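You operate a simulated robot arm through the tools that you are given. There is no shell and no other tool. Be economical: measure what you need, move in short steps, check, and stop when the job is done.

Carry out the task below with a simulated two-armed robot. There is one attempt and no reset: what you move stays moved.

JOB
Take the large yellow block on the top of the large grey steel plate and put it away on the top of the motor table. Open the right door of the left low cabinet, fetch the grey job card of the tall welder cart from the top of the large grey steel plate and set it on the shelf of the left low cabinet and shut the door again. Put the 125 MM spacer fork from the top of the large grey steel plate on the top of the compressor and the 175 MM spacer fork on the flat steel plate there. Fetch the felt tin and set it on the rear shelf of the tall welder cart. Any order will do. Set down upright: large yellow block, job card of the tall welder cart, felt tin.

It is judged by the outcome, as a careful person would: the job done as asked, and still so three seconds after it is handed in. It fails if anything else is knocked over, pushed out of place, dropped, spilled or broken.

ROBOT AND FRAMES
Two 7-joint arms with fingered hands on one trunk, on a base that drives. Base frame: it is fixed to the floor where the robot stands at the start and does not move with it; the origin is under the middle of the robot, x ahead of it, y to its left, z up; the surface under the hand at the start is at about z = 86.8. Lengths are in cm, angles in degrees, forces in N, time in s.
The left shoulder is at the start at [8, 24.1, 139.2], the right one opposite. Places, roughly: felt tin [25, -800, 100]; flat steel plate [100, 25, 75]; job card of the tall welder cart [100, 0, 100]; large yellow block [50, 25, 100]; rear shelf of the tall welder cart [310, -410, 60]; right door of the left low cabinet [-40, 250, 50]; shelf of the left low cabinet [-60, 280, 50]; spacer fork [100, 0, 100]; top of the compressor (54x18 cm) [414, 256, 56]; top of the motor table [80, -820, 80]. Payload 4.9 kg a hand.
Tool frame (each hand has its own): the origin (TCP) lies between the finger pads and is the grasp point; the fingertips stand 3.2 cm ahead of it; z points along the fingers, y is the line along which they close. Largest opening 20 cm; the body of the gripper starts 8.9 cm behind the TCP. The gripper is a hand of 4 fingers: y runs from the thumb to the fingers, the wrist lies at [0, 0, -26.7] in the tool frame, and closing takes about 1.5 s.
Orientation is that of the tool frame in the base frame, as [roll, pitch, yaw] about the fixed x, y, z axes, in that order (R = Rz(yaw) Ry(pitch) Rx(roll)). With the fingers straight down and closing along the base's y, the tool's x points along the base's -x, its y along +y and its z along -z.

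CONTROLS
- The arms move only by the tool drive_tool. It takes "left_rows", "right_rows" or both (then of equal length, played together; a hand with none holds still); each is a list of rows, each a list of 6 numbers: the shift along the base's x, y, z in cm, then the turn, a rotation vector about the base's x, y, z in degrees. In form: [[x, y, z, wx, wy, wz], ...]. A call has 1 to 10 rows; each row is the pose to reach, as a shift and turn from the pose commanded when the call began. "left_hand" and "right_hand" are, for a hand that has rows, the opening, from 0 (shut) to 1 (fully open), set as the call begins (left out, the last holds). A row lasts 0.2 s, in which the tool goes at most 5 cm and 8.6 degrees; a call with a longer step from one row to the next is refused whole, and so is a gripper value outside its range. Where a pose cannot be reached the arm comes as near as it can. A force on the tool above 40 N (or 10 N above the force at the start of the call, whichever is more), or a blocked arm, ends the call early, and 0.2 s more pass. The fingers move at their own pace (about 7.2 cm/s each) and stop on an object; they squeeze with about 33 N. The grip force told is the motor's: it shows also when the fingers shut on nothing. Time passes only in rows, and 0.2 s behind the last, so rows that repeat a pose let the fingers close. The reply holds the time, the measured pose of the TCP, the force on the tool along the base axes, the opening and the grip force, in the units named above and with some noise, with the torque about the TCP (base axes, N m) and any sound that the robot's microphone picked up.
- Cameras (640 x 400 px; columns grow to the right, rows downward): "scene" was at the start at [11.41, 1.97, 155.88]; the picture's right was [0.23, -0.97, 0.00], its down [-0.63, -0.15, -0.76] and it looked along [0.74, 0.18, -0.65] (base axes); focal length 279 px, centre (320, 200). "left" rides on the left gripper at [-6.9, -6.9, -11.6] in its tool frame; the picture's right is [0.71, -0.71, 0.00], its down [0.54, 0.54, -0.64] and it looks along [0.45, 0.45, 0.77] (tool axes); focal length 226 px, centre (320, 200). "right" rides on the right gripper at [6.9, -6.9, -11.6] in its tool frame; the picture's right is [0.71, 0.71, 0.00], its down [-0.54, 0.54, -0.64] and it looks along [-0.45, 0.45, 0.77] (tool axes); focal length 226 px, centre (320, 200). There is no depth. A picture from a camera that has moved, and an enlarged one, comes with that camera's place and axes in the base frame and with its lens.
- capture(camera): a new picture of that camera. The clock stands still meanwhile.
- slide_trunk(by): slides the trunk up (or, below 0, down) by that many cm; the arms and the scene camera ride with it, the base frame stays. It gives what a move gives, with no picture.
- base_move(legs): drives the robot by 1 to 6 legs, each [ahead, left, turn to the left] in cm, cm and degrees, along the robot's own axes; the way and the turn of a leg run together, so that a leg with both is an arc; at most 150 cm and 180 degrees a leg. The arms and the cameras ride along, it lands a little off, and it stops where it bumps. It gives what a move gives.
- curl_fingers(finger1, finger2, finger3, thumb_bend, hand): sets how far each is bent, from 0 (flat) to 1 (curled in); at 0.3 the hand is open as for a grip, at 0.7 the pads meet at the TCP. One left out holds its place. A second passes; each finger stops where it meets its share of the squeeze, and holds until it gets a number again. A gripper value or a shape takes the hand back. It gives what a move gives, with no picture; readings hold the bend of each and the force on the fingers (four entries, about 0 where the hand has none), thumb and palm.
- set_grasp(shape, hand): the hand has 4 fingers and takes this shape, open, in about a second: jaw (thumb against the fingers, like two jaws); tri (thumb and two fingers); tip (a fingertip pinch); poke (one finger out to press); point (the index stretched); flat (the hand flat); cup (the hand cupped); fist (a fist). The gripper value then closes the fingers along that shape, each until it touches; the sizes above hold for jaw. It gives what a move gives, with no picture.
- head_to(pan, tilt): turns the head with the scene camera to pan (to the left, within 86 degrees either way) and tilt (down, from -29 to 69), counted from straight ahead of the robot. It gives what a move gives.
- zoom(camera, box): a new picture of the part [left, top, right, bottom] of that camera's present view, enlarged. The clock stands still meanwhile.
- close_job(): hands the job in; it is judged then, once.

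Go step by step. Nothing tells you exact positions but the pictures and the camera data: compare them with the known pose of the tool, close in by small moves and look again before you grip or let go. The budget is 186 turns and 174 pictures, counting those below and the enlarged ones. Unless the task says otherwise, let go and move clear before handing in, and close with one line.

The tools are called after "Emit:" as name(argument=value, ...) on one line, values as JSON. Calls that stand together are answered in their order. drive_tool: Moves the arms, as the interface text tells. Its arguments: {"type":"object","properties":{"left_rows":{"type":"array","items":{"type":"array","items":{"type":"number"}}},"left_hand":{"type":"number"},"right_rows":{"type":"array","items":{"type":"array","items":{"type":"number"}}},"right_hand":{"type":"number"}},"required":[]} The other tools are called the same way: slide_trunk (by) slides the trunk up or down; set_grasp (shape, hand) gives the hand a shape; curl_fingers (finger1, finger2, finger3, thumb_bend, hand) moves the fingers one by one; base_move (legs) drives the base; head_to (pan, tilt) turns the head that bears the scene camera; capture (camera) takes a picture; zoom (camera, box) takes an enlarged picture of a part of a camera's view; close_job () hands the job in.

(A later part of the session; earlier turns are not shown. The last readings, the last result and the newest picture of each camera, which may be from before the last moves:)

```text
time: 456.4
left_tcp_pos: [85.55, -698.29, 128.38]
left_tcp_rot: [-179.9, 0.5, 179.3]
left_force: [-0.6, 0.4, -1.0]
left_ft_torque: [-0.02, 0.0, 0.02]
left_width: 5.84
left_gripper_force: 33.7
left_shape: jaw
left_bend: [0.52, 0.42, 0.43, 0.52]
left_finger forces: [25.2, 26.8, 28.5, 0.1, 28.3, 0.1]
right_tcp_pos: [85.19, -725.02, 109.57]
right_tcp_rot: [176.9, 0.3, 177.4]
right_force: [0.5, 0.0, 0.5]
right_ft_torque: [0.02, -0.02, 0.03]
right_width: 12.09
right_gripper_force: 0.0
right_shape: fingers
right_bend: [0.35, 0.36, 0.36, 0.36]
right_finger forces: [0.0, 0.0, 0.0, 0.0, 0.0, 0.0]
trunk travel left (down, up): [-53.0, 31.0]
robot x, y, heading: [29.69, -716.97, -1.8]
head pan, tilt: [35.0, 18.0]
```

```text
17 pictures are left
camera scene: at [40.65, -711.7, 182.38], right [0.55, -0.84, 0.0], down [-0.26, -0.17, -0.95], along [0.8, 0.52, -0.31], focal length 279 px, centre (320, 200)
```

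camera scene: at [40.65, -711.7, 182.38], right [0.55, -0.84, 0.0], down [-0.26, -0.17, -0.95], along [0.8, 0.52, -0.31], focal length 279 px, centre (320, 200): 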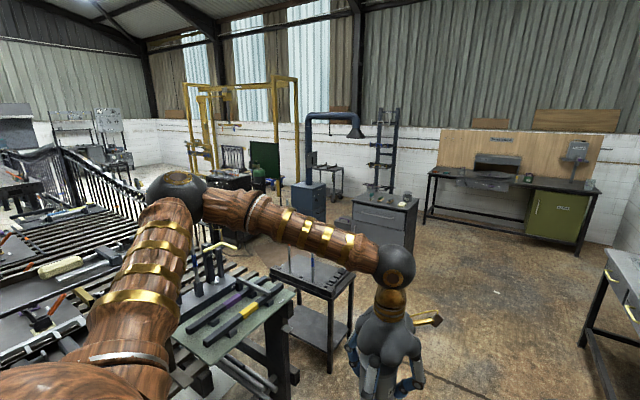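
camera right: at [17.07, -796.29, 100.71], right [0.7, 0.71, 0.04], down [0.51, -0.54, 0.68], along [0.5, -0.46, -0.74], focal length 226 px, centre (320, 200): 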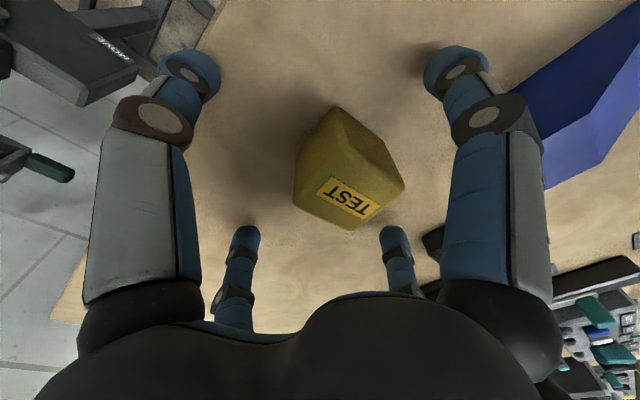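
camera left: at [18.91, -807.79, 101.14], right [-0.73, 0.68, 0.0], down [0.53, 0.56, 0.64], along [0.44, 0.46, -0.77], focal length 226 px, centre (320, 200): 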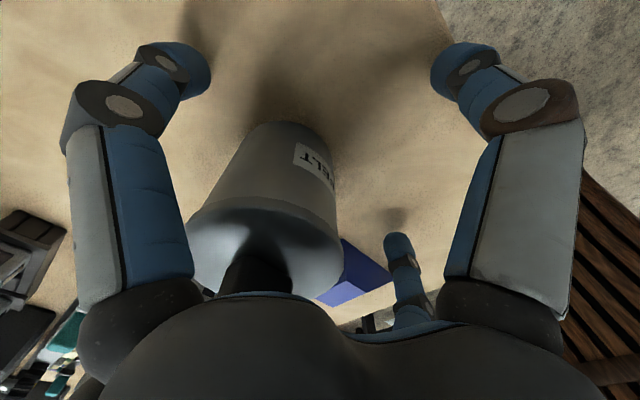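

Emit:
base_move(legs=[[0, 8, 2], [150, 0, 0], [95, 0, 0], [0, 0, 90], [90, 0, 0]])

Emit:
head_to(pan=0, tilt=25)

Emit:
capture(camera="scene")

```text
time: 477.1
left_tcp_pos: [237.53, -562.11, 128.27]
left_tcp_rot: [-179.8, 0.7, -84.3]
left_force: [0.8, -0.2, -0.8]
left_ft_torque: [0.03, 0.01, 0.0]
left_width: 5.82
left_gripper_force: 33.2
left_shape: jaw
left_bend: [0.52, 0.42, 0.43, 0.52]
left_finger forces: [25.1, 26.7, 28.1, 0.0, 28.2, 0.1]
right_tcp_pos: [264.06, -559.59, 109.53]
right_tcp_rot: [176.7, 0.5, -86.1]
right_force: [0.1, 0.4, -0.5]
right_ft_torque: [0.03, 0.0, 0.01]
right_width: 12.11
right_gripper_force: 0.1
right_shape: fingers
right_bend: [0.35, 0.36, 0.36, 0.36]
right_finger forces: [0.1, 0.0, 0.0, 0.0, 0.0, 0.0]
trunk travel left (down, up): [-53.0, 31.0]
robot x, y, heading: [262.15, -615.75, 94.5]
head pan, tilt: [35.0, 18.0]
```

```text
time: 478.1
left_tcp_pos: [237.59, -562.11, 128.32]
left_tcp_rot: [-179.8, 0.5, -84.2]
left_force: [-0.4, 0.1, -1.5]
left_ft_torque: [0.01, -0.01, 0.0]
left_width: 5.81
left_gripper_force: 32.8
left_shape: jaw
left_bend: [0.52, 0.42, 0.43, 0.52]
left_finger forces: [25.1, 26.7, 28.0, 0.0, 28.2, 0.1]
right_tcp_pos: [264.15, -559.58, 109.55]
right_tcp_rot: [176.8, 0.3, -86.2]
right_force: [0.4, -0.3, 0.3]
right_ft_torque: [-0.01, -0.01, 0.0]
right_width: 12.13
right_gripper_force: 0.1
right_shape: fingers
right_bend: [0.35, 0.36, 0.36, 0.36]
right_finger forces: [0.0, 0.0, 0.0, 0.0, 0.0, 0.0]
trunk travel left (down, up): [-53.0, 31.0]
robot x, y, heading: [262.03, -615.55, 94.8]
head pan, tilt: [0.0, 25.0]
```

```text
16 pictures are left
camera scene: at [261.07, -603.4, 181.25], right [1.0, 0.08, 0.0], down [0.04, -0.42, -0.91], along [-0.07, 0.9, -0.42], focal length 279 px, centre (320, 200)
```

scene: 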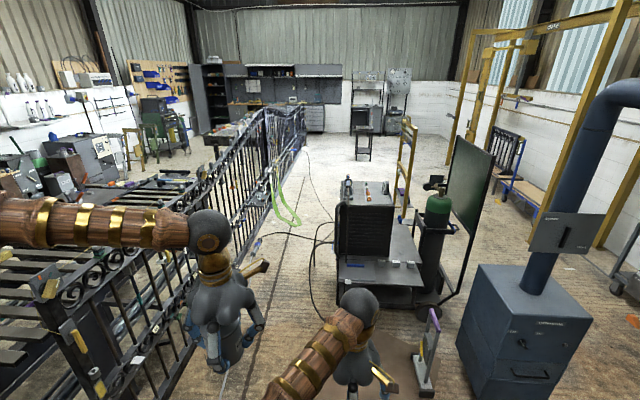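

Emit:
zoom(camera="scene", box=[300, 160, 540, 400])

```text
1.67 times, centred on (420, 280) of scene
camera zoom: at [261.07, -603.4, 181.25], right [1.0, 0.08, 0.0], down [0.04, -0.42, -0.91], along [-0.07, 0.9, -0.42], focal length 465 px, centre (153, 67)
```

zoom: 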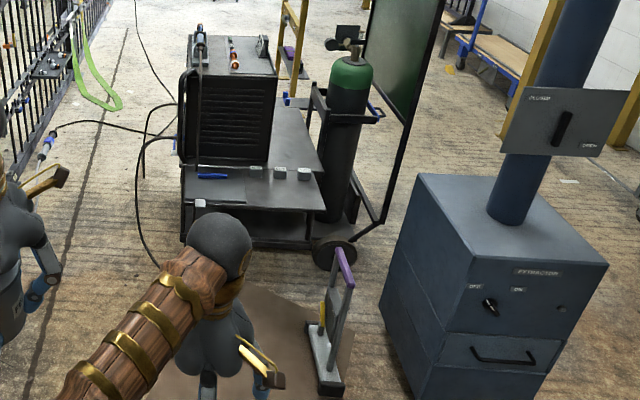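

The cart's rear shelf should be the strip between the welder box and the gas cylinder near [311, -425]. I'll move closer on the mat side, turned so the left arm can reach it.

Emit:
base_move(legs=[[62, 0, 0], [0, -30, 0], [0, 0, -64]])

Emit:
head_to(pan=50, tilt=35)

Emit:
capture(camera="scene")

```text
time: 483.3
left_tcp_pos: [263.68, -496.5, 128.33]
left_tcp_rot: [-180.0, 0.5, -85.5]
left_force: [1.0, 0.5, -1.3]
left_ft_torque: [0.05, 0.04, 0.0]
left_width: 5.83
left_gripper_force: 33.1
left_shape: jaw
left_bend: [0.52, 0.42, 0.43, 0.52]
left_finger forces: [25.1, 26.9, 28.1, 0.1, 28.4, 0.0]
right_tcp_pos: [290.26, -494.41, 109.54]
right_tcp_rot: [176.7, 0.3, -87.5]
right_force: [0.8, 0.1, -0.3]
right_ft_torque: [0.03, 0.05, -0.01]
right_width: 12.11
right_gripper_force: 0.1
right_shape: fingers
right_bend: [0.35, 0.36, 0.36, 0.36]
right_finger forces: [0.0, 0.1, 0.0, 0.0, 0.0, 0.0]
trunk travel left (down, up): [-53.0, 31.0]
robot x, y, heading: [286.72, -550.44, 93.4]
head pan, tilt: [0.0, 25.0]
stopped in leg 2: the robot was blocked; the commanded pose is now the measured one
```

```text
time: 484.5
left_tcp_pos: [263.28, -496.51, 128.27]
left_tcp_rot: [-179.8, 0.5, -85.5]
left_force: [0.3, 0.2, -0.7]
left_ft_torque: [-0.01, -0.04, -0.05]
left_width: 5.79
left_gripper_force: 33.2
left_shape: jaw
left_bend: [0.52, 0.42, 0.43, 0.52]
left_finger forces: [25.0, 26.9, 28.0, 0.0, 28.3, 0.0]
right_tcp_pos: [289.9, -494.43, 109.51]
right_tcp_rot: [176.9, 0.4, -87.3]
right_force: [-0.5, 0.0, 0.3]
right_ft_torque: [-0.02, -0.01, 0.01]
right_width: 12.11
right_gripper_force: 0.0
right_shape: fingers
right_bend: [0.35, 0.36, 0.36, 0.36]
right_finger forces: [0.0, 0.0, 0.0, 0.1, 0.0, 0.1]
trunk travel left (down, up): [-53.0, 31.0]
robot x, y, heading: [286.47, -550.36, 93.6]
head pan, tilt: [50.0, 35.0]
```

```text
14 pictures are left
camera scene: at [279.59, -542.24, 179.67], right [0.59, 0.8, 0.0], down [0.46, -0.34, -0.82], along [-0.66, 0.49, -0.57], focal length 279 px, centre (320, 200)
```

scene: 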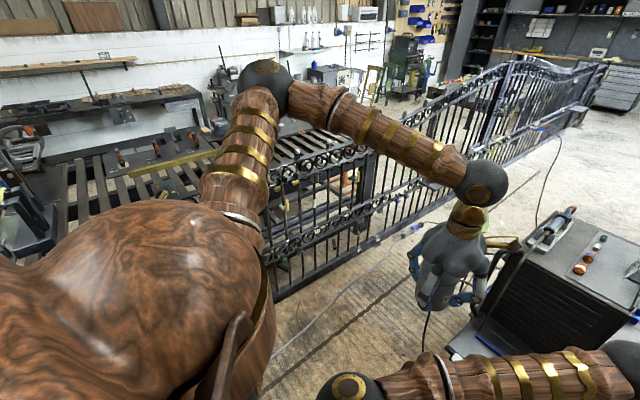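

Emit:
head_to(pan=-15, tilt=38)

Emit:
capture(camera="scene")

```text
time: 485.9
left_tcp_pos: [263.34, -496.42, 128.28]
left_tcp_rot: [-179.7, 0.5, -85.4]
left_force: [0.2, 0.2, -1.7]
left_ft_torque: [-0.01, -0.01, 0.01]
left_width: 5.83
left_gripper_force: 33.1
left_shape: jaw
left_bend: [0.52, 0.42, 0.43, 0.52]
left_finger forces: [25.0, 26.9, 28.1, 0.0, 28.4, 0.1]
right_tcp_pos: [290.02, -494.42, 109.51]
right_tcp_rot: [176.8, 0.3, -87.3]
right_force: [0.5, -0.2, 0.8]
right_ft_torque: [0.02, -0.01, -0.02]
right_width: 12.13
right_gripper_force: 0.1
right_shape: fingers
right_bend: [0.35, 0.36, 0.36, 0.36]
right_finger forces: [0.0, 0.0, 0.0, 0.0, 0.0, 0.1]
trunk travel left (down, up): [-53.0, 31.0]
robot x, y, heading: [286.8, -550.64, 93.4]
head pan, tilt: [-15.0, 38.0]
```

```text
13 pictures are left
camera scene: at [288.41, -539.03, 179.22], right [0.98, -0.2, 0.0], down [-0.12, -0.6, -0.79], along [0.16, 0.77, -0.62], focal length 279 px, centre (320, 200)
```

scene: 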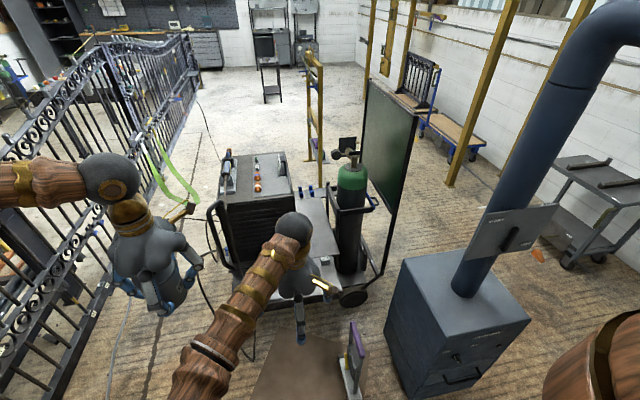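

Emit:
base_move(legs=[[0, 0, -60], [15, 14, 0]])

Emit:
head_to(pan=45, tilt=42)

Emit:
capture(camera="scene")

```text
time: 490.2
left_tcp_pos: [326.02, -489.06, 128.4]
left_tcp_rot: [-179.8, 0.6, -151.9]
left_force: [-0.2, -1.1, -1.1]
left_ft_torque: [0.0, 0.05, 0.02]
left_width: 5.8
left_gripper_force: 32.7
left_shape: jaw
left_bend: [0.52, 0.42, 0.43, 0.52]
left_finger forces: [25.0, 27.0, 28.3, 0.0, 28.3, 0.1]
right_tcp_pos: [338.7, -512.55, 109.81]
right_tcp_rot: [176.8, 0.4, -153.8]
right_force: [0.7, -1.3, 0.1]
right_ft_torque: [0.06, 0.01, -0.02]
right_width: 12.1
right_gripper_force: 0.1
right_shape: fingers
right_bend: [0.35, 0.36, 0.36, 0.36]
right_finger forces: [0.0, 0.1, 0.0, 0.0, 0.1, 0.1]
trunk travel left (down, up): [-53.0, 31.0]
robot x, y, heading: [286.65, -532.01, 27.2]
head pan, tilt: [-15.0, 38.0]
```

```text
time: 491.5
left_tcp_pos: [325.98, -488.87, 128.33]
left_tcp_rot: [-179.8, 0.4, -151.8]
left_force: [-0.3, -0.7, -1.5]
left_ft_torque: [0.0, -0.03, 0.02]
left_width: 5.79
left_gripper_force: 32.8
left_shape: jaw
left_bend: [0.52, 0.42, 0.43, 0.52]
left_finger forces: [25.0, 27.1, 28.4, 0.0, 28.3, 0.0]
right_tcp_pos: [338.72, -512.53, 109.62]
right_tcp_rot: [176.7, 0.4, -153.7]
right_force: [0.2, -0.2, -0.3]
right_ft_torque: [-0.01, 0.0, -0.01]
right_width: 12.1
right_gripper_force: 0.0
right_shape: fingers
right_bend: [0.35, 0.36, 0.36, 0.36]
right_finger forces: [0.0, 0.0, 0.0, 0.1, 0.0, 0.0]
trunk travel left (down, up): [-53.0, 31.0]
robot x, y, heading: [285.98, -532.28, 26.9]
head pan, tilt: [45.0, 42.0]
```

```text
12 pictures are left
camera scene: at [291.42, -522.67, 178.63], right [0.95, -0.31, 0.0], down [-0.21, -0.64, -0.74], along [0.23, 0.71, -0.67], focal length 279 px, centre (320, 200)
```

scene: 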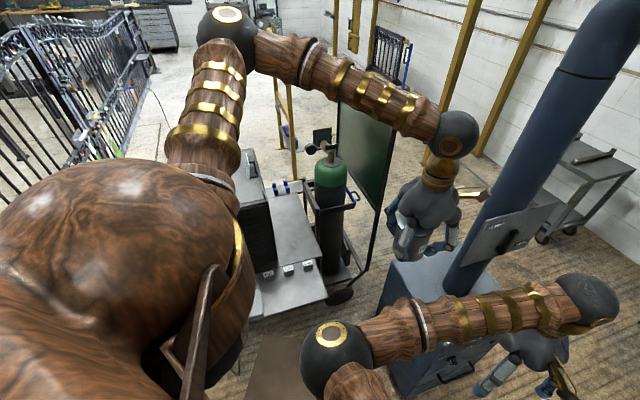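

Emit:
base_move(legs=[[20, 17.5, 0]])

```text
time: 493.0
left_tcp_pos: [332.12, -481.67, 128.42]
left_tcp_rot: [180.0, 0.6, -160.2]
left_force: [0.3, -1.3, -1.1]
left_ft_torque: [0.08, 0.02, -0.04]
left_width: 5.78
left_gripper_force: 32.7
left_shape: jaw
left_bend: [0.53, 0.42, 0.43, 0.52]
left_finger forces: [25.0, 27.0, 28.5, 0.0, 28.4, 0.0]
right_tcp_pos: [341.21, -506.77, 109.51]
right_tcp_rot: [176.6, 0.3, -162.2]
right_force: [1.4, -0.8, -0.3]
right_ft_torque: [0.07, -0.01, -0.01]
right_width: 12.13
right_gripper_force: 0.1
right_shape: fingers
right_bend: [0.35, 0.36, 0.36, 0.36]
right_finger forces: [0.0, 0.0, 0.0, 0.0, 0.1, 0.0]
trunk travel left (down, up): [-53.0, 31.0]
robot x, y, heading: [285.97, -518.12, 18.9]
head pan, tilt: [45.0, 42.0]
stopped in leg 1: the robot was blocked; the commanded pose is now the measured one
```

Emit:
head_to(pan=35, tilt=60)

Emit:
capture(camera="scene")

```text
time: 493.8
left_tcp_pos: [331.89, -480.94, 128.32]
left_tcp_rot: [-179.7, 0.4, -160.2]
left_force: [-0.7, 1.0, -1.8]
left_ft_torque: [-0.02, -0.01, 0.02]
left_width: 5.76
left_gripper_force: 32.9
left_shape: jaw
left_bend: [0.53, 0.42, 0.43, 0.52]
left_finger forces: [25.0, 27.0, 28.6, 0.0, 28.3, 0.0]
right_tcp_pos: [341.02, -506.07, 109.53]
right_tcp_rot: [177.0, 0.3, -162.1]
right_force: [0.8, 0.1, 0.6]
right_ft_torque: [-0.01, -0.01, -0.01]
right_width: 12.11
right_gripper_force: 0.0
right_shape: fingers
right_bend: [0.35, 0.36, 0.36, 0.36]
right_finger forces: [0.0, 0.1, 0.1, 0.1, 0.0, 0.1]
trunk travel left (down, up): [-53.0, 31.0]
robot x, y, heading: [286.04, -518.01, 18.8]
head pan, tilt: [35.0, 60.0]
```

```text
11 pictures are left
camera scene: at [292.99, -511.18, 176.23], right [0.81, -0.59, 0.0], down [-0.51, -0.7, -0.5], along [0.29, 0.4, -0.87], focal length 279 px, centre (320, 200)
```

scene: 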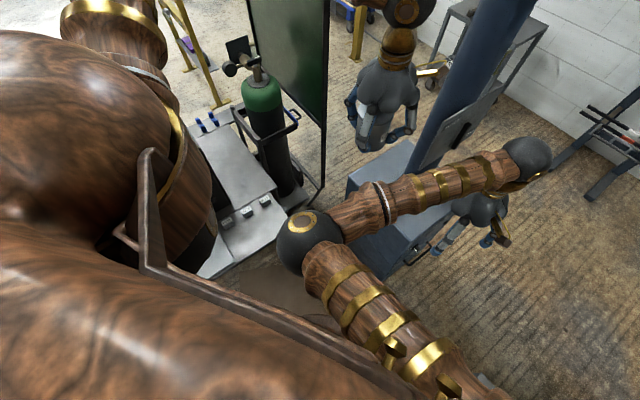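

Now I see the rear shelf plainly: x 294–321, y −437…−385, z≈60. I'll carry the tin over it.

Emit:
drive_tool(left_rows=[[-2.4, 4, 0, 0, 0, 0], [-4.8, 8, 0, 0, 0, 0], [-7.2, 12, 0, 0, 0, 0], [-9.6, 16, 0, 0, 0, 0], [-12, 20, 0, 0, 0, 0], [-14.4, 24, 0, 0, 0, 0], [-16.8, 28, 0, 0, 0, 0], [-19.2, 32, 0, 0, 0, 0], [-21.6, 36, 0, 0, 0, 0], [-24, 40, 0, 0, 0, 0]])

Emit:
slide_trunk(by=-30)

Emit:
capture(camera="left")

```text
time: 496.0
left_tcp_pos: [307.53, -440.73, 128.31]
left_tcp_rot: [-179.7, 0.6, -160.2]
left_force: [-0.6, 0.5, -0.8]
left_ft_torque: [0.02, -0.04, 0.0]
left_width: 5.79
left_gripper_force: 32.9
left_shape: jaw
left_bend: [0.53, 0.43, 0.43, 0.52]
left_finger forces: [24.7, 27.0, 28.4, 0.0, 28.1, 0.0]
right_tcp_pos: [340.9, -506.13, 109.64]
right_tcp_rot: [176.8, 0.4, -162.1]
right_force: [-0.7, -0.1, -0.4]
right_ft_torque: [-0.01, -0.02, 0.0]
right_width: 12.12
right_gripper_force: 0.2
right_shape: fingers
right_bend: [0.35, 0.36, 0.36, 0.36]
right_finger forces: [0.1, 0.0, 0.0, 0.0, 0.1, 0.1]
trunk travel left (down, up): [-53.0, 31.0]
robot x, y, heading: [286.1, -517.87, 18.9]
head pan, tilt: [35.0, 60.0]
```

```text
time: 499.0
left_tcp_pos: [307.71, -440.74, 98.36]
left_tcp_rot: [-179.9, 0.6, -160.1]
left_force: [-0.5, 0.5, -1.0]
left_ft_torque: [0.0, -0.01, 0.02]
left_width: 5.76
left_gripper_force: 33.3
left_shape: jaw
left_bend: [0.53, 0.43, 0.43, 0.52]
left_finger forces: [24.8, 26.9, 28.3, 0.0, 28.1, 0.1]
right_tcp_pos: [340.94, -506.18, 79.49]
right_tcp_rot: [176.9, 0.4, -162.1]
right_force: [0.2, 1.0, 1.3]
right_ft_torque: [-0.04, -0.02, 0.02]
right_width: 12.13
right_gripper_force: 0.0
right_shape: fingers
right_bend: [0.35, 0.36, 0.36, 0.36]
right_finger forces: [0.0, 0.0, 0.0, 0.1, 0.0, 0.0]
trunk travel left (down, up): [-23.0, 61.0]
robot x, y, heading: [286.06, -517.93, 19.1]
head pan, tilt: [35.0, 60.0]
```

```text
10 pictures are left
camera left: at [316.33, -445.03, 110.03], right [-0.43, -0.9, 0.0], down [-0.7, 0.33, 0.64], along [-0.57, 0.27, -0.77], focal length 226 px, centre (320, 200)
```

left: 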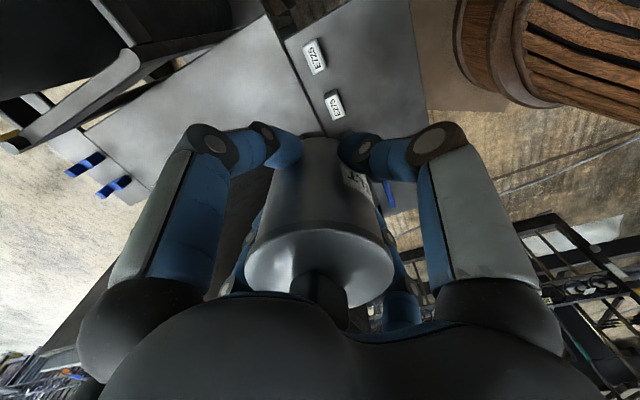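

Emit:
drive_tool(left_rows=[[-0.2, 4, 0, 0, 0, 0], [-0.4, 8, 0, 0, 0, 0], [-0.6, 12, 0, 0, 0, 0], [-0.8, 16, 0, 0, 0, 0], [-0.8, 16.7, -4, 0, 0, 0], [-0.8, 16.7, -8.5, 0, 0, 0], [-0.8, 16.7, -13, 0, 0, 0], [-0.8, 16.7, -17.5, 0, 0, 0], [-0.8, 16.7, -22, 0, 0, 0], [-0.8, 16.7, -26, 0, 0, 0]])

Emit:
capture(camera="left")

```text
time: 501.2
left_tcp_pos: [306.95, -423.7, 72.88]
left_tcp_rot: [179.4, 0.8, -160.3]
left_force: [0.5, -0.8, -1.8]
left_ft_torque: [-0.03, -0.03, 0.0]
left_width: 5.75
left_gripper_force: 33.1
left_shape: jaw
left_bend: [0.53, 0.43, 0.43, 0.52]
left_finger forces: [24.9, 27.1, 28.4, 0.0, 27.8, 0.1]
right_tcp_pos: [341.01, -506.56, 79.72]
right_tcp_rot: [176.6, 0.4, -162.2]
right_force: [-0.3, 0.4, -0.3]
right_ft_torque: [0.01, 0.01, 0.03]
right_width: 12.08
right_gripper_force: 0.0
right_shape: fingers
right_bend: [0.35, 0.36, 0.36, 0.36]
right_finger forces: [0.0, 0.0, 0.0, 0.1, 0.0, 0.0]
trunk travel left (down, up): [-23.0, 61.0]
robot x, y, heading: [285.62, -517.87, 19.0]
head pan, tilt: [35.0, 60.0]
```

```text
9 pictures are left
camera left: at [315.72, -428.14, 84.67], right [-0.43, -0.9, -0.02], down [-0.7, 0.32, 0.64], along [-0.57, 0.28, -0.77], focal length 226 px, centre (320, 200)
```

left: 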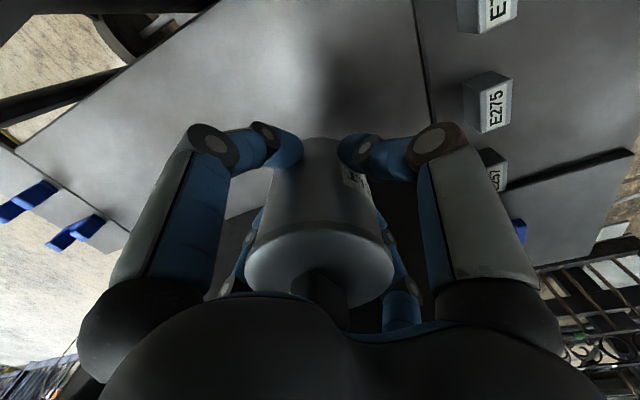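

Emit:
drive_tool(left_rows=[[0, 0, -2, 0, 0, 0], [0, 0, -4, 0, 0, 0], [0, 0, -5.5, 0, 0, 0], [0, 0, -5.5, 0, 0, 0]])

Emit:
drive_tool(left_rows=[[0, 0, -0.4, 0, 0, 0], [0, 0, -0.8, 0, 0, 0], [0, 0, -1.2, 0, 0, 0], [0, 0, -1.2, 0, 0, 0]])

```text
time: 501.8
left_tcp_pos: [308.63, -423.46, 71.99]
left_tcp_rot: [178.4, 2.0, -161.2]
left_force: [0.3, 0.3, -0.8]
left_ft_torque: [0.03, -0.01, -0.03]
left_width: 5.76
left_gripper_force: 32.7
left_shape: jaw
left_bend: [0.53, 0.43, 0.43, 0.52]
left_finger forces: [24.6, 26.9, 28.4, 0.0, 27.7, 0.1]
right_tcp_pos: [341.19, -507.1, 79.46]
right_tcp_rot: [176.4, 0.6, -162.4]
right_force: [0.7, -0.2, -0.2]
right_ft_torque: [0.01, -0.05, 0.0]
right_width: 12.06
right_gripper_force: 0.0
right_shape: fingers
right_bend: [0.35, 0.36, 0.36, 0.36]
right_finger forces: [0.0, 0.0, 0.0, 0.0, 0.0, 0.1]
trunk travel left (down, up): [-23.0, 61.0]
robot x, y, heading: [286.13, -517.71, 18.5]
head pan, tilt: [35.0, 60.0]
stopped in row 2 (left hand): the force on the tool passed its limit at 44 N (the readings are from after the stop); the commanded pose is now the measured one
```

```text
time: 502.8
left_tcp_pos: [308.49, -422.98, 71.77]
left_tcp_rot: [177.7, 2.2, -160.8]
left_force: [0.7, -0.6, -1.2]
left_ft_torque: [0.01, -0.04, -0.01]
left_width: 5.74
left_gripper_force: 32.8
left_shape: jaw
left_bend: [0.53, 0.43, 0.43, 0.52]
left_finger forces: [24.7, 26.9, 28.4, 0.0, 27.7, 0.0]
right_tcp_pos: [341.4, -507.28, 79.55]
right_tcp_rot: [176.1, 0.5, -162.5]
right_force: [0.5, 0.3, 0.0]
right_ft_torque: [0.0, 0.0, 0.01]
right_width: 12.11
right_gripper_force: 0.1
right_shape: fingers
right_bend: [0.35, 0.36, 0.36, 0.36]
right_finger forces: [0.1, 0.1, 0.0, 0.1, 0.0, 0.0]
trunk travel left (down, up): [-23.0, 61.0]
robot x, y, heading: [285.85, -517.52, 18.3]
head pan, tilt: [35.0, 60.0]
```

Emit:
drive_tool(left_rows=[[0, 0, 2, 0, 0, 0], [0, 0, 5, 0, 0, 0]])

Emit:
head_to(pan=62, tilt=35)

Emit:
capture(camera="scene")

```text
time: 503.4
left_tcp_pos: [306.52, -422.7, 74.03]
left_tcp_rot: [179.5, 1.6, -160.0]
left_force: [-0.3, 0.3, -1.2]
left_ft_torque: [-0.03, -0.06, -0.03]
left_width: 5.76
left_gripper_force: 32.8
left_shape: jaw
left_bend: [0.53, 0.43, 0.43, 0.52]
left_finger forces: [24.7, 27.1, 28.6, 0.1, 27.8, 0.1]
right_tcp_pos: [340.81, -505.7, 79.61]
right_tcp_rot: [177.0, 0.5, -162.0]
right_force: [-0.6, -0.1, 0.0]
right_ft_torque: [-0.05, -0.04, -0.03]
right_width: 12.1
right_gripper_force: 0.0
right_shape: fingers
right_bend: [0.35, 0.36, 0.36, 0.36]
right_finger forces: [0.0, 0.0, 0.0, 0.0, 0.1, 0.0]
trunk travel left (down, up): [-23.0, 61.0]
robot x, y, heading: [286.14, -517.69, 19.0]
head pan, tilt: [35.0, 60.0]
```

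```text
time: 504.3
left_tcp_pos: [307.62, -423.01, 74.43]
left_tcp_rot: [179.1, 1.6, -160.6]
left_force: [0.0, 0.9, -1.8]
left_ft_torque: [0.01, -0.03, 0.03]
left_width: 5.75
left_gripper_force: 32.4
left_shape: jaw
left_bend: [0.53, 0.43, 0.43, 0.52]
left_finger forces: [24.6, 27.0, 28.5, 0.1, 27.9, 0.1]
right_tcp_pos: [341.07, -506.21, 79.58]
right_tcp_rot: [176.8, 0.5, -162.3]
right_force: [0.8, -0.2, -0.5]
right_ft_torque: [-0.04, 0.0, 0.0]
right_width: 12.13
right_gripper_force: 0.2
right_shape: fingers
right_bend: [0.35, 0.36, 0.36, 0.36]
right_finger forces: [0.1, 0.1, 0.1, 0.0, 0.1, 0.0]
trunk travel left (down, up): [-23.0, 61.0]
robot x, y, heading: [285.96, -517.46, 19.0]
head pan, tilt: [62.0, 35.0]
```

```text
8 pictures are left
camera scene: at [290.37, -507.95, 149.66], right [0.99, -0.16, 0.0], down [-0.09, -0.57, -0.82], along [0.13, 0.81, -0.57], focal length 279 px, centre (320, 200)
```

scene: 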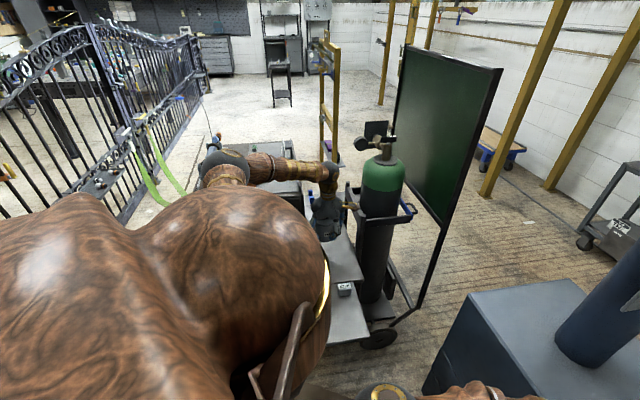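

The left forearm lay across the welder box top. I'll lift clear, shift the base so the arm reaches straighter past the box, and try again.

Emit:
drive_tool(left_rows=[[0, 0, 4, 0, 0, 0], [0, 0, 8.5, 0, 0, 0], [0, 0, 13, 0, 0, 0], [0, 0, 17.5, 0, 0, 0], [-1, -2, 22, 0, 0, 0], [-3, -4, 26, 0, 0, 0], [-6, -6, 29, 0, 0, 0]])

Emit:
base_move(legs=[[9, -10.5, 0]])

```text
refused: row 5 steps farther than a row can; nothing moved
```

```text
time: 505.0
left_tcp_pos: [307.56, -423.07, 74.29]
left_tcp_rot: [179.2, 1.5, -160.5]
left_force: [-0.4, -0.2, -1.0]
left_ft_torque: [0.0, -0.02, -0.02]
left_width: 5.76
left_gripper_force: 32.6
left_shape: jaw
left_bend: [0.53, 0.43, 0.43, 0.52]
left_finger forces: [24.6, 26.9, 28.5, 0.0, 27.9, 0.1]
right_tcp_pos: [340.97, -506.2, 79.65]
right_tcp_rot: [176.8, 0.4, -162.2]
right_force: [0.4, 0.6, 0.1]
right_ft_torque: [-0.02, -0.02, 0.03]
right_width: 12.09
right_gripper_force: 0.0
right_shape: fingers
right_bend: [0.35, 0.36, 0.36, 0.36]
right_finger forces: [0.0, 0.1, 0.1, 0.0, 0.0, 0.0]
trunk travel left (down, up): [-23.0, 61.0]
robot x, y, heading: [286.54, -517.84, 18.9]
head pan, tilt: [62.0, 35.0]
stopped in leg 1: the robot was blocked; the commanded pose is now the measured one
```

Emit:
drive_tool(left_rows=[[0, 0, 4, 0, 0, 0], [0, 0, 8.5, 0, 0, 0], [0, 0, 13, 0, 0, 0], [0, 0, 17.5, 0, 0, 0], [0, 0, 22, 0, 0, 0], [-1, -2, 26, 0, 0, 0], [-3, -4, 29, 0, 0, 0], [-5, -6, 32, 0, 0, 0]])

```text
time: 506.8
left_tcp_pos: [302.45, -429.11, 106.71]
left_tcp_rot: [179.1, 1.6, -160.5]
left_force: [0.7, -0.6, -1.1]
left_ft_torque: [0.03, -0.04, -0.01]
left_width: 5.76
left_gripper_force: 32.9
left_shape: jaw
left_bend: [0.53, 0.43, 0.43, 0.52]
left_finger forces: [24.5, 27.0, 28.5, 0.0, 27.5, 0.0]
right_tcp_pos: [340.82, -506.22, 79.64]
right_tcp_rot: [176.7, 0.5, -162.3]
right_force: [-0.2, -0.5, 0.7]
right_ft_torque: [0.01, -0.03, 0.03]
right_width: 12.14
right_gripper_force: 0.0
right_shape: fingers
right_bend: [0.35, 0.36, 0.36, 0.36]
right_finger forces: [0.1, 0.0, 0.1, 0.0, 0.1, 0.1]
trunk travel left (down, up): [-23.0, 61.0]
robot x, y, heading: [286.09, -518.0, 18.9]
head pan, tilt: [62.0, 35.0]
```

Emit:
slide_trunk(by=12)

Emit:
base_move(legs=[[0, -12, 0], [7, 0, 0]])

```text
time: 508.3
left_tcp_pos: [302.62, -428.92, 118.27]
left_tcp_rot: [179.3, 1.5, -160.5]
left_force: [-0.6, 0.1, -2.5]
left_ft_torque: [-0.03, -0.03, -0.02]
left_width: 5.74
left_gripper_force: 32.8
left_shape: jaw
left_bend: [0.53, 0.43, 0.43, 0.52]
left_finger forces: [24.5, 27.0, 28.5, 0.1, 27.6, 0.1]
right_tcp_pos: [340.96, -506.25, 91.51]
right_tcp_rot: [176.9, 0.4, -162.1]
right_force: [0.6, 0.4, 0.3]
right_ft_torque: [0.02, 0.0, -0.03]
right_width: 12.11
right_gripper_force: 0.0
right_shape: fingers
right_bend: [0.35, 0.36, 0.36, 0.36]
right_finger forces: [0.0, 0.1, 0.1, 0.0, 0.0, 0.1]
trunk travel left (down, up): [-35.0, 49.0]
robot x, y, heading: [286.35, -517.59, 19.1]
head pan, tilt: [62.0, 35.0]
```

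```text
time: 509.7
left_tcp_pos: [297.37, -437.53, 118.6]
left_tcp_rot: [179.2, 1.6, -157.1]
left_force: [-0.4, -0.2, -0.3]
left_ft_torque: [-0.01, -0.05, -0.07]
left_width: 5.74
left_gripper_force: 33.0
left_shape: jaw
left_bend: [0.53, 0.43, 0.43, 0.52]
left_finger forces: [24.6, 27.0, 28.5, 0.0, 27.5, 0.0]
right_tcp_pos: [340.14, -512.59, 91.8]
right_tcp_rot: [176.8, 0.5, -158.9]
right_force: [0.5, -0.1, 0.5]
right_ft_torque: [0.01, 0.0, 0.01]
right_width: 12.12
right_gripper_force: 0.0
right_shape: fingers
right_bend: [0.35, 0.36, 0.36, 0.36]
right_finger forces: [0.0, 0.0, 0.0, 0.0, 0.0, 0.0]
trunk travel left (down, up): [-35.0, 49.0]
robot x, y, heading: [286.02, -527.45, 22.0]
head pan, tilt: [62.0, 35.0]
stopped in leg 1: the robot was blocked; the commanded pose is now the measured one
```

Emit:
base_move(legs=[[0, 0, -30]])

Emit:
head_to(pan=80, tilt=40)

Emit:
capture(camera="scene")

```text
time: 511.6
left_tcp_pos: [340.71, -454.99, 118.36]
left_tcp_rot: [179.1, 1.5, 173.0]
left_force: [0.4, 0.1, -0.1]
left_ft_torque: [-0.01, -0.02, -0.01]
left_width: 5.71
left_gripper_force: 33.1
left_shape: jaw
left_bend: [0.53, 0.43, 0.43, 0.52]
left_finger forces: [24.4, 26.8, 28.1, 0.0, 27.3, 0.0]
right_tcp_pos: [340.39, -541.55, 91.61]
right_tcp_rot: [176.8, 0.4, 171.2]
right_force: [0.0, -0.4, 0.0]
right_ft_torque: [0.01, -0.07, 0.0]
right_width: 12.13
right_gripper_force: 0.0
right_shape: fingers
right_bend: [0.35, 0.36, 0.36, 0.36]
right_finger forces: [0.1, 0.0, 0.0, 0.1, 0.0, 0.0]
trunk travel left (down, up): [-35.0, 49.0]
robot x, y, heading: [286.02, -526.76, -7.8]
head pan, tilt: [62.0, 35.0]
```

```text
time: 512.4
left_tcp_pos: [340.62, -455.14, 118.43]
left_tcp_rot: [179.2, 1.5, 173.0]
left_force: [0.3, -0.4, -2.0]
left_ft_torque: [-0.03, 0.0, -0.03]
left_width: 5.73
left_gripper_force: 32.9
left_shape: jaw
left_bend: [0.53, 0.43, 0.43, 0.52]
left_finger forces: [24.5, 26.9, 28.1, 0.1, 27.3, 0.1]
right_tcp_pos: [340.36, -541.43, 91.38]
right_tcp_rot: [176.9, 0.4, 171.1]
right_force: [0.3, -0.5, -0.5]
right_ft_torque: [-0.01, 0.01, 0.03]
right_width: 12.11
right_gripper_force: 0.0
right_shape: fingers
right_bend: [0.35, 0.36, 0.36, 0.36]
right_finger forces: [0.1, 0.0, 0.0, 0.0, 0.1, 0.0]
trunk travel left (down, up): [-35.0, 49.0]
robot x, y, heading: [285.54, -527.36, -7.9]
head pan, tilt: [80.0, 40.0]
```

```text
7 pictures are left
camera scene: at [291.77, -519.47, 160.92], right [0.95, -0.31, 0.0], down [-0.2, -0.61, -0.77], along [0.23, 0.73, -0.64], focal length 279 px, centre (320, 200)
```

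scene: 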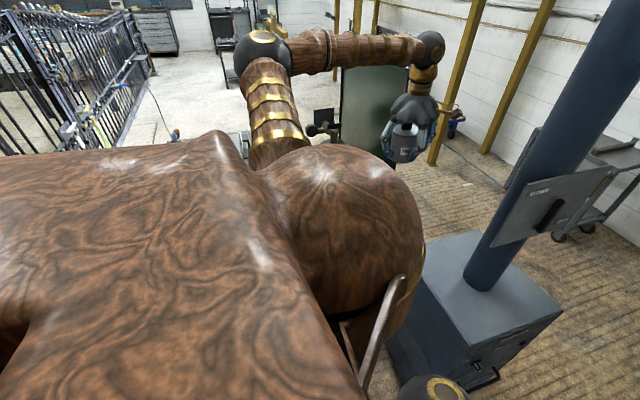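

Emit:
drive_tool(left_rows=[[-4.5, 0, 0, 0, 0, 0], [-9, 0, 0, 0, 0, 0], [-13.5, 0, 0, 0, 0, 0], [-18, 1, 0, 0, 0, 0], [-22, 3, 0, 0, 0, 0], [-26, 5, 0, 0, 0, 0], [-29, 8, 0, 0, 0, 0], [-31, 12, 0, 0, 0, 0], [-32, 16, 0, 0, 0, 0], [-33, 20, 0, 0, 0, 0]])

Emit:
base_move(legs=[[-1, 8, 0]])

```text
time: 514.6
left_tcp_pos: [310.77, -429.2, 115.89]
left_tcp_rot: [179.3, 1.6, 172.8]
left_force: [-0.3, -0.2, -1.6]
left_ft_torque: [0.0, -0.04, 0.01]
left_width: 5.7
left_gripper_force: 33.0
left_shape: jaw
left_bend: [0.53, 0.43, 0.43, 0.52]
left_finger forces: [24.4, 26.9, 28.5, 0.0, 27.3, 0.1]
left hand out of reach, approached as far as the arm can: row 2, 3, 4, 5, 6, 7, 8, 9, 10
right_tcp_pos: [340.35, -541.42, 91.65]
right_tcp_rot: [176.9, 0.4, 171.2]
right_force: [-0.8, -0.1, 0.8]
right_ft_torque: [0.03, -0.07, 0.01]
right_width: 12.11
right_gripper_force: 0.0
right_shape: fingers
right_bend: [0.35, 0.36, 0.36, 0.36]
right_finger forces: [0.1, 0.1, 0.0, 0.1, 0.0, 0.0]
trunk travel left (down, up): [-35.0, 49.0]
robot x, y, heading: [286.04, -527.13, -7.7]
head pan, tilt: [80.0, 40.0]
```

```text
time: 515.7
left_tcp_pos: [310.52, -421.3, 116.04]
left_tcp_rot: [179.3, 1.6, 173.0]
left_force: [0.0, -1.3, -0.6]
left_ft_torque: [0.0, -0.03, -0.01]
left_width: 5.7
left_gripper_force: 32.7
left_shape: jaw
left_bend: [0.53, 0.43, 0.43, 0.52]
left_finger forces: [24.3, 27.1, 28.7, 0.0, 27.1, 0.0]
right_tcp_pos: [340.43, -533.39, 91.65]
right_tcp_rot: [176.8, 0.5, 171.4]
right_force: [-1.3, -0.4, 0.3]
right_ft_torque: [0.04, 0.0, 0.01]
right_width: 12.09
right_gripper_force: 0.1
right_shape: fingers
right_bend: [0.35, 0.36, 0.36, 0.36]
right_finger forces: [0.0, 0.0, 0.1, 0.1, 0.0, 0.0]
trunk travel left (down, up): [-35.0, 49.0]
robot x, y, heading: [286.09, -519.31, -7.9]
head pan, tilt: [80.0, 40.0]
```

Emit:
base_move(legs=[[-3.5, 0, 0]])

Emit:
slide_trunk(by=-22)

Emit:
capture(camera="left")

```text
time: 516.5
left_tcp_pos: [308.05, -420.76, 115.66]
left_tcp_rot: [179.3, 1.1, 172.8]
left_force: [1.2, 0.5, -0.7]
left_ft_torque: [0.0, 0.15, 0.03]
left_width: 5.73
left_gripper_force: 33.7
left_shape: jaw
left_bend: [0.53, 0.43, 0.43, 0.52]
left_finger forces: [24.4, 27.1, 28.5, 0.0, 27.2, 0.0]
right_tcp_pos: [337.5, -532.9, 91.26]
right_tcp_rot: [176.9, 0.1, 171.1]
right_force: [0.5, 0.1, 0.0]
right_ft_torque: [0.01, 0.03, 0.0]
right_width: 12.1
right_gripper_force: 0.1
right_shape: fingers
right_bend: [0.35, 0.36, 0.36, 0.36]
right_finger forces: [0.0, 0.0, 0.1, 0.0, 0.1, 0.1]
trunk travel left (down, up): [-35.0, 49.0]
robot x, y, heading: [282.42, -518.73, -8.1]
head pan, tilt: [80.0, 40.0]
```

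```text
time: 518.9
left_tcp_pos: [307.7, -420.68, 93.88]
left_tcp_rot: [179.3, 1.5, 173.0]
left_force: [-0.2, 0.7, -0.8]
left_ft_torque: [-0.06, -0.05, 0.02]
left_width: 5.72
left_gripper_force: 32.5
left_shape: jaw
left_bend: [0.53, 0.43, 0.43, 0.52]
left_finger forces: [24.4, 27.0, 28.6, 0.1, 27.2, 0.0]
right_tcp_pos: [337.11, -532.81, 69.55]
right_tcp_rot: [176.9, 0.4, 171.3]
right_force: [0.4, -0.1, 0.0]
right_ft_torque: [0.01, 0.02, 0.03]
right_width: 12.11
right_gripper_force: 0.0
right_shape: fingers
right_bend: [0.35, 0.36, 0.36, 0.36]
right_finger forces: [0.0, 0.0, 0.1, 0.0, 0.1, 0.0]
trunk travel left (down, up): [-13.0, 71.0]
robot x, y, heading: [282.71, -518.27, -7.8]
head pan, tilt: [80.0, 40.0]
```

```text
6 pictures are left
camera left: at [313.24, -428.51, 105.59], right [-0.79, -0.61, -0.03], down [-0.49, 0.6, 0.63], along [-0.37, 0.51, -0.77], focal length 226 px, centre (320, 200)
```

left: 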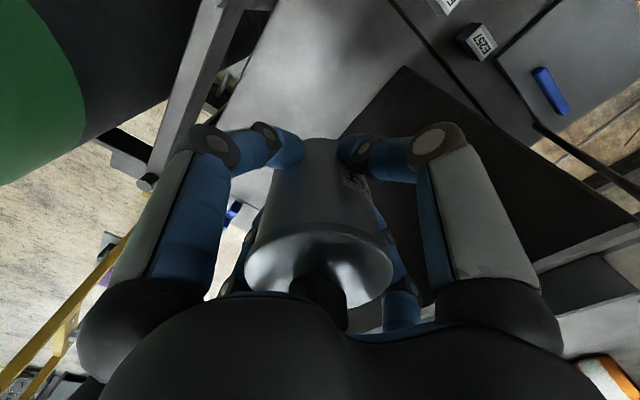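

Emit:
base_move(legs=[[1.5, 0, 0]])

Emit:
slide_trunk(by=-13)

Emit:
drive_tool(left_rows=[[0, 0, -2, 0, 0, 0], [0, 0, -4, 0, 0, 0], [0, 0, -6, 0, 0, 0], [0, 0, -8, 0, 0, 0], [0, 0, -10, 0, 0, 0], [0, 0, -10, 0, 0, 0]])

```text
time: 519.6
left_tcp_pos: [308.87, -420.82, 93.86]
left_tcp_rot: [179.3, 1.6, 172.9]
left_force: [-1.3, -0.1, -1.6]
left_ft_torque: [-0.03, -0.03, -0.04]
left_width: 5.72
left_gripper_force: 32.8
left_shape: jaw
left_bend: [0.53, 0.43, 0.43, 0.52]
left_finger forces: [24.4, 27.0, 28.6, 0.0, 27.2, 0.0]
right_tcp_pos: [338.46, -533.12, 69.56]
right_tcp_rot: [176.9, 0.3, 171.2]
right_force: [0.1, 0.0, -0.2]
right_ft_torque: [0.0, -0.04, -0.02]
right_width: 12.09
right_gripper_force: 0.0
right_shape: fingers
right_bend: [0.35, 0.36, 0.36, 0.36]
right_finger forces: [0.0, 0.1, 0.0, 0.0, 0.0, 0.0]
trunk travel left (down, up): [-13.0, 71.0]
robot x, y, heading: [284.33, -518.51, -7.9]
head pan, tilt: [80.0, 40.0]
```

```text
time: 521.2
left_tcp_pos: [308.85, -420.9, 80.9]
left_tcp_rot: [179.3, 1.5, 172.9]
left_force: [-0.8, -0.6, -0.8]
left_ft_torque: [0.01, -0.05, -0.01]
left_width: 5.73
left_gripper_force: 32.9
left_shape: jaw
left_bend: [0.53, 0.43, 0.43, 0.52]
left_finger forces: [24.3, 27.0, 28.6, 0.0, 27.2, 0.1]
right_tcp_pos: [338.42, -532.94, 56.58]
right_tcp_rot: [177.0, 0.4, 171.1]
right_force: [-0.8, 0.4, 0.4]
right_ft_torque: [-0.03, 0.01, -0.06]
right_width: 12.1
right_gripper_force: 0.0
right_shape: fingers
right_bend: [0.35, 0.36, 0.36, 0.36]
right_finger forces: [0.0, 0.1, 0.0, 0.0, 0.0, 0.1]
trunk travel left (down, up): [0.0, 84.0]
robot x, y, heading: [284.42, -518.71, -8.0]
head pan, tilt: [80.0, 40.0]
```

```text
time: 522.6
left_tcp_pos: [308.94, -420.9, 70.6]
left_tcp_rot: [179.3, 1.5, 172.9]
left_force: [0.5, 0.3, -1.1]
left_ft_torque: [-0.03, 0.0, -0.02]
left_width: 5.7
left_gripper_force: 32.9
left_shape: jaw
left_bend: [0.53, 0.43, 0.43, 0.52]
left_finger forces: [24.4, 27.0, 28.6, 0.1, 27.0, 0.1]
right_tcp_pos: [338.46, -533.04, 56.58]
right_tcp_rot: [176.9, 0.4, 171.2]
right_force: [1.3, 0.5, 1.1]
right_ft_torque: [0.02, 0.0, -0.01]
right_width: 12.11
right_gripper_force: 0.0
right_shape: fingers
right_bend: [0.35, 0.36, 0.36, 0.36]
right_finger forces: [0.1, 0.1, 0.0, 0.0, 0.0, 0.0]
trunk travel left (down, up): [0.0, 84.0]
robot x, y, heading: [283.91, -518.56, -7.8]
head pan, tilt: [80.0, 40.0]
```

Clear so far. Now slow steps down until the tin meets the shelf.

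Emit:
drive_tool(left_rows=[[0, 0, -0.8, 0, 0, 0], [0, 0, -1.6, 0, 0, 0], [0, 0, -2.4, 0, 0, 0], [0, 0, -2.4, 0, 0, 0]])

Emit:
drive_tool(left_rows=[[0, 0, -0.4, 0, 0, 0], [0, 0, -0.8, 0, 0, 0], [0, 0, -1.2, 0, 0, 0], [0, 0, -1.2, 0, 0, 0]])

```text
time: 523.6
left_tcp_pos: [308.85, -421.02, 68.44]
left_tcp_rot: [179.3, 1.5, 172.9]
left_force: [0.4, -0.2, -2.0]
left_ft_torque: [0.01, 0.0, 0.02]
left_width: 5.69
left_gripper_force: 32.8
left_shape: jaw
left_bend: [0.53, 0.43, 0.43, 0.52]
left_finger forces: [24.2, 27.1, 28.6, 0.0, 27.2, 0.0]
right_tcp_pos: [338.42, -533.13, 56.63]
right_tcp_rot: [177.0, 0.4, 171.2]
right_force: [0.4, 0.6, 0.5]
right_ft_torque: [0.01, 0.0, -0.02]
right_width: 12.1
right_gripper_force: 0.1
right_shape: fingers
right_bend: [0.35, 0.36, 0.36, 0.36]
right_finger forces: [0.1, 0.1, 0.0, 0.1, 0.1, 0.1]
trunk travel left (down, up): [0.0, 84.0]
robot x, y, heading: [283.92, -518.85, -7.8]
head pan, tilt: [80.0, 40.0]
```

```text
time: 524.6
left_tcp_pos: [308.76, -420.98, 67.01]
left_tcp_rot: [179.3, 1.5, 172.8]
left_force: [0.1, -0.1, -1.4]
left_ft_torque: [0.01, -0.05, 0.0]
left_width: 5.71
left_gripper_force: 32.8
left_shape: jaw
left_bend: [0.53, 0.43, 0.43, 0.52]
left_finger forces: [24.3, 27.0, 28.5, 0.1, 27.2, 0.1]
right_tcp_pos: [338.4, -532.85, 56.53]
right_tcp_rot: [176.8, 0.4, 171.2]
right_force: [-0.3, 0.1, -0.3]
right_ft_torque: [0.0, 0.04, -0.02]
right_width: 12.09
right_gripper_force: 0.0
right_shape: fingers
right_bend: [0.35, 0.36, 0.36, 0.36]
right_finger forces: [0.1, 0.0, 0.0, 0.1, 0.0, 0.0]
trunk travel left (down, up): [0.0, 84.0]
robot x, y, heading: [284.0, -518.85, -7.8]
head pan, tilt: [80.0, 40.0]
```

Emit:
drive_tool(left_rows=[[0, 0, -0.4, 0, 0, 0], [0, 0, -0.8, 0, 0, 0], [0, 0, -1.2, 0, 0, 0], [0, 0, -1.2, 0, 0, 0]])

Emit:
drive_tool(left_rows=[[0, 0, -0.4, 0, 0, 0], [0, 0, -0.8, 0, 0, 0], [0, 0, -0.8, 0, 0, 0]])

Emit:
capture(camera="left")

```text
time: 525.6
left_tcp_pos: [308.96, -420.92, 66.0]
left_tcp_rot: [179.4, 1.4, 172.8]
left_force: [0.4, 0.5, -1.5]
left_ft_torque: [-0.05, -0.01, 0.01]
left_width: 5.72
left_gripper_force: 33.5
left_shape: jaw
left_bend: [0.53, 0.43, 0.43, 0.52]
left_finger forces: [24.3, 27.0, 28.5, 0.0, 27.1, 0.0]
right_tcp_pos: [338.51, -533.04, 56.6]
right_tcp_rot: [176.9, 0.4, 171.3]
right_force: [0.6, 1.3, -1.0]
right_ft_torque: [0.03, -0.01, 0.01]
right_width: 12.1
right_gripper_force: 0.0
right_shape: fingers
right_bend: [0.35, 0.36, 0.36, 0.36]
right_finger forces: [0.0, 0.1, 0.0, 0.0, 0.1, 0.1]
trunk travel left (down, up): [0.0, 84.0]
robot x, y, heading: [284.46, -518.58, -8.2]
head pan, tilt: [80.0, 40.0]
```

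```text
time: 526.4
left_tcp_pos: [308.99, -420.8, 65.2]
left_tcp_rot: [179.3, 1.5, 173.0]
left_force: [-0.2, -0.4, -1.3]
left_ft_torque: [-0.02, -0.04, -0.01]
left_width: 5.7
left_gripper_force: 33.1
left_shape: jaw
left_bend: [0.53, 0.43, 0.43, 0.52]
left_finger forces: [24.3, 26.9, 28.6, 0.0, 27.2, 0.0]
right_tcp_pos: [338.46, -533.12, 56.4]
right_tcp_rot: [176.9, 0.4, 171.2]
right_force: [0.1, -0.4, -0.8]
right_ft_torque: [-0.01, -0.04, 0.01]
right_width: 12.11
right_gripper_force: 0.1
right_shape: fingers
right_bend: [0.35, 0.36, 0.36, 0.36]
right_finger forces: [0.1, 0.0, 0.0, 0.1, 0.0, 0.1]
trunk travel left (down, up): [0.0, 84.0]
robot x, y, heading: [284.46, -518.47, -7.7]
head pan, tilt: [80.0, 40.0]
```

```text
5 pictures are left
camera left: at [314.63, -428.7, 76.98], right [-0.79, -0.61, -0.03], down [-0.49, 0.6, 0.64], along [-0.37, 0.51, -0.77], focal length 226 px, centre (320, 200)
```

left: 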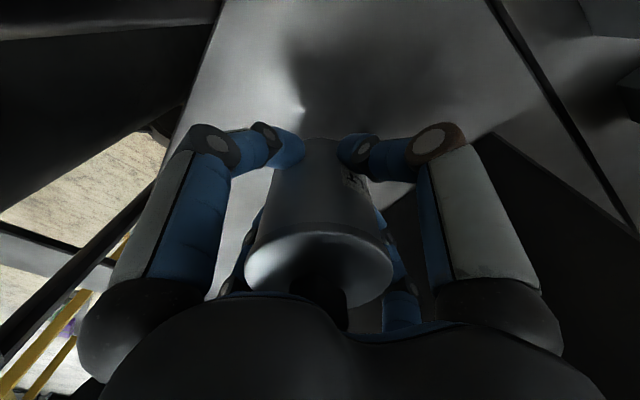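

Emit:
drive_tool(left_rows=[[0, 0, -0.4, 0, 0, 0], [0, 0, -0.8, 0, 0, 0], [0, 0, -1.2, 0, 0, 0], [0, 0, -1.6, 0, 0, 0], [0, 0, -1.6, 0, 0, 0]])

Emit:
drive_tool(left_rows=[[0, 0, -0.4, 0, 0, 0], [0, 0, -0.8, 0, 0, 0], [0, 0, -0.8, 0, 0, 0]])

```text
time: 527.6
left_tcp_pos: [309.2, -420.92, 64.02]
left_tcp_rot: [179.1, 1.4, 172.8]
left_force: [-0.6, -0.4, -2.3]
left_ft_torque: [0.0, -0.02, 0.0]
left_width: 5.69
left_gripper_force: 32.6
left_shape: jaw
left_bend: [0.53, 0.43, 0.43, 0.52]
left_finger forces: [24.4, 27.0, 28.7, 0.0, 26.9, 0.0]
right_tcp_pos: [338.45, -533.12, 56.6]
right_tcp_rot: [176.8, 0.3, 171.2]
right_force: [0.0, -0.4, -0.4]
right_ft_torque: [0.01, -0.01, 0.01]
right_width: 12.1
right_gripper_force: 0.0
right_shape: fingers
right_bend: [0.35, 0.36, 0.36, 0.36]
right_finger forces: [0.0, 0.0, 0.0, 0.0, 0.0, 0.0]
trunk travel left (down, up): [0.0, 84.0]
robot x, y, heading: [284.41, -518.53, -7.8]
head pan, tilt: [80.0, 40.0]
```

```text
time: 528.4
left_tcp_pos: [309.24, -421.03, 63.21]
left_tcp_rot: [179.2, 1.5, 172.8]
left_force: [-0.3, 0.2, -1.8]
left_ft_torque: [0.01, -0.02, -0.03]
left_width: 5.7
left_gripper_force: 32.7
left_shape: jaw
left_bend: [0.53, 0.43, 0.43, 0.52]
left_finger forces: [24.3, 27.1, 28.6, 0.1, 27.0, 0.1]
right_tcp_pos: [338.58, -533.23, 56.5]
right_tcp_rot: [176.7, 0.1, 171.0]
right_force: [0.6, 0.2, 0.8]
right_ft_torque: [0.05, -0.01, 0.0]
right_width: 12.12
right_gripper_force: 0.1
right_shape: fingers
right_bend: [0.35, 0.36, 0.36, 0.36]
right_finger forces: [0.1, 0.1, 0.0, 0.1, 0.0, 0.0]
trunk travel left (down, up): [0.0, 84.0]
robot x, y, heading: [284.15, -518.49, -8.1]
head pan, tilt: [80.0, 40.0]
```

Emit:
drive_tool(left_rows=[[0, 0, -0.5, 0, 0, 0], [0, 0, -1, 0, 0, 0], [0, 0, -1.5, 0, 0, 0], [0, 0, -1.5, 0, 0, 0]])

Emit:
drive_tool(left_rows=[[0, 0, -0.5, 0, 0, 0], [0, 0, -1, 0, 0, 0], [0, 0, -1, 0, 0, 0]])

```text
time: 529.4
left_tcp_pos: [309.48, -421.34, 61.93]
left_tcp_rot: [179.1, 1.2, 172.6]
left_force: [-0.3, -0.2, -1.4]
left_ft_torque: [0.0, 0.01, -0.02]
left_width: 5.7
left_gripper_force: 32.9
left_shape: jaw
left_bend: [0.53, 0.43, 0.43, 0.52]
left_finger forces: [24.2, 27.1, 28.5, 0.0, 26.8, 0.0]
right_tcp_pos: [338.64, -533.59, 56.29]
right_tcp_rot: [176.5, 0.1, 171.0]
right_force: [0.3, 0.3, 0.3]
right_ft_torque: [0.0, 0.0, 0.01]
right_width: 12.11
right_gripper_force: 0.0
right_shape: fingers
right_bend: [0.35, 0.36, 0.36, 0.36]
right_finger forces: [0.0, 0.1, 0.0, 0.0, 0.0, 0.0]
trunk travel left (down, up): [0.0, 84.0]
robot x, y, heading: [284.03, -518.69, -8.1]
head pan, tilt: [80.0, 40.0]
```

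```text
time: 530.2
left_tcp_pos: [309.72, -421.37, 61.02]
left_tcp_rot: [178.9, 1.2, 172.6]
left_force: [-0.2, 0.4, -1.5]
left_ft_torque: [-0.04, -0.04, 0.0]
left_width: 5.73
left_gripper_force: 32.8
left_shape: jaw
left_bend: [0.53, 0.43, 0.43, 0.52]
left_finger forces: [24.2, 27.2, 28.6, 0.1, 26.8, 0.0]
right_tcp_pos: [338.62, -533.65, 56.25]
right_tcp_rot: [176.6, 0.1, 171.0]
right_force: [0.3, -0.7, 0.5]
right_ft_torque: [0.0, 0.02, -0.02]
right_width: 12.12
right_gripper_force: 0.0
right_shape: fingers
right_bend: [0.35, 0.36, 0.36, 0.36]
right_finger forces: [0.0, 0.1, 0.0, 0.1, 0.0, 0.0]
trunk travel left (down, up): [0.0, 84.0]
robot x, y, heading: [283.92, -518.56, -8.3]
head pan, tilt: [80.0, 40.0]
```

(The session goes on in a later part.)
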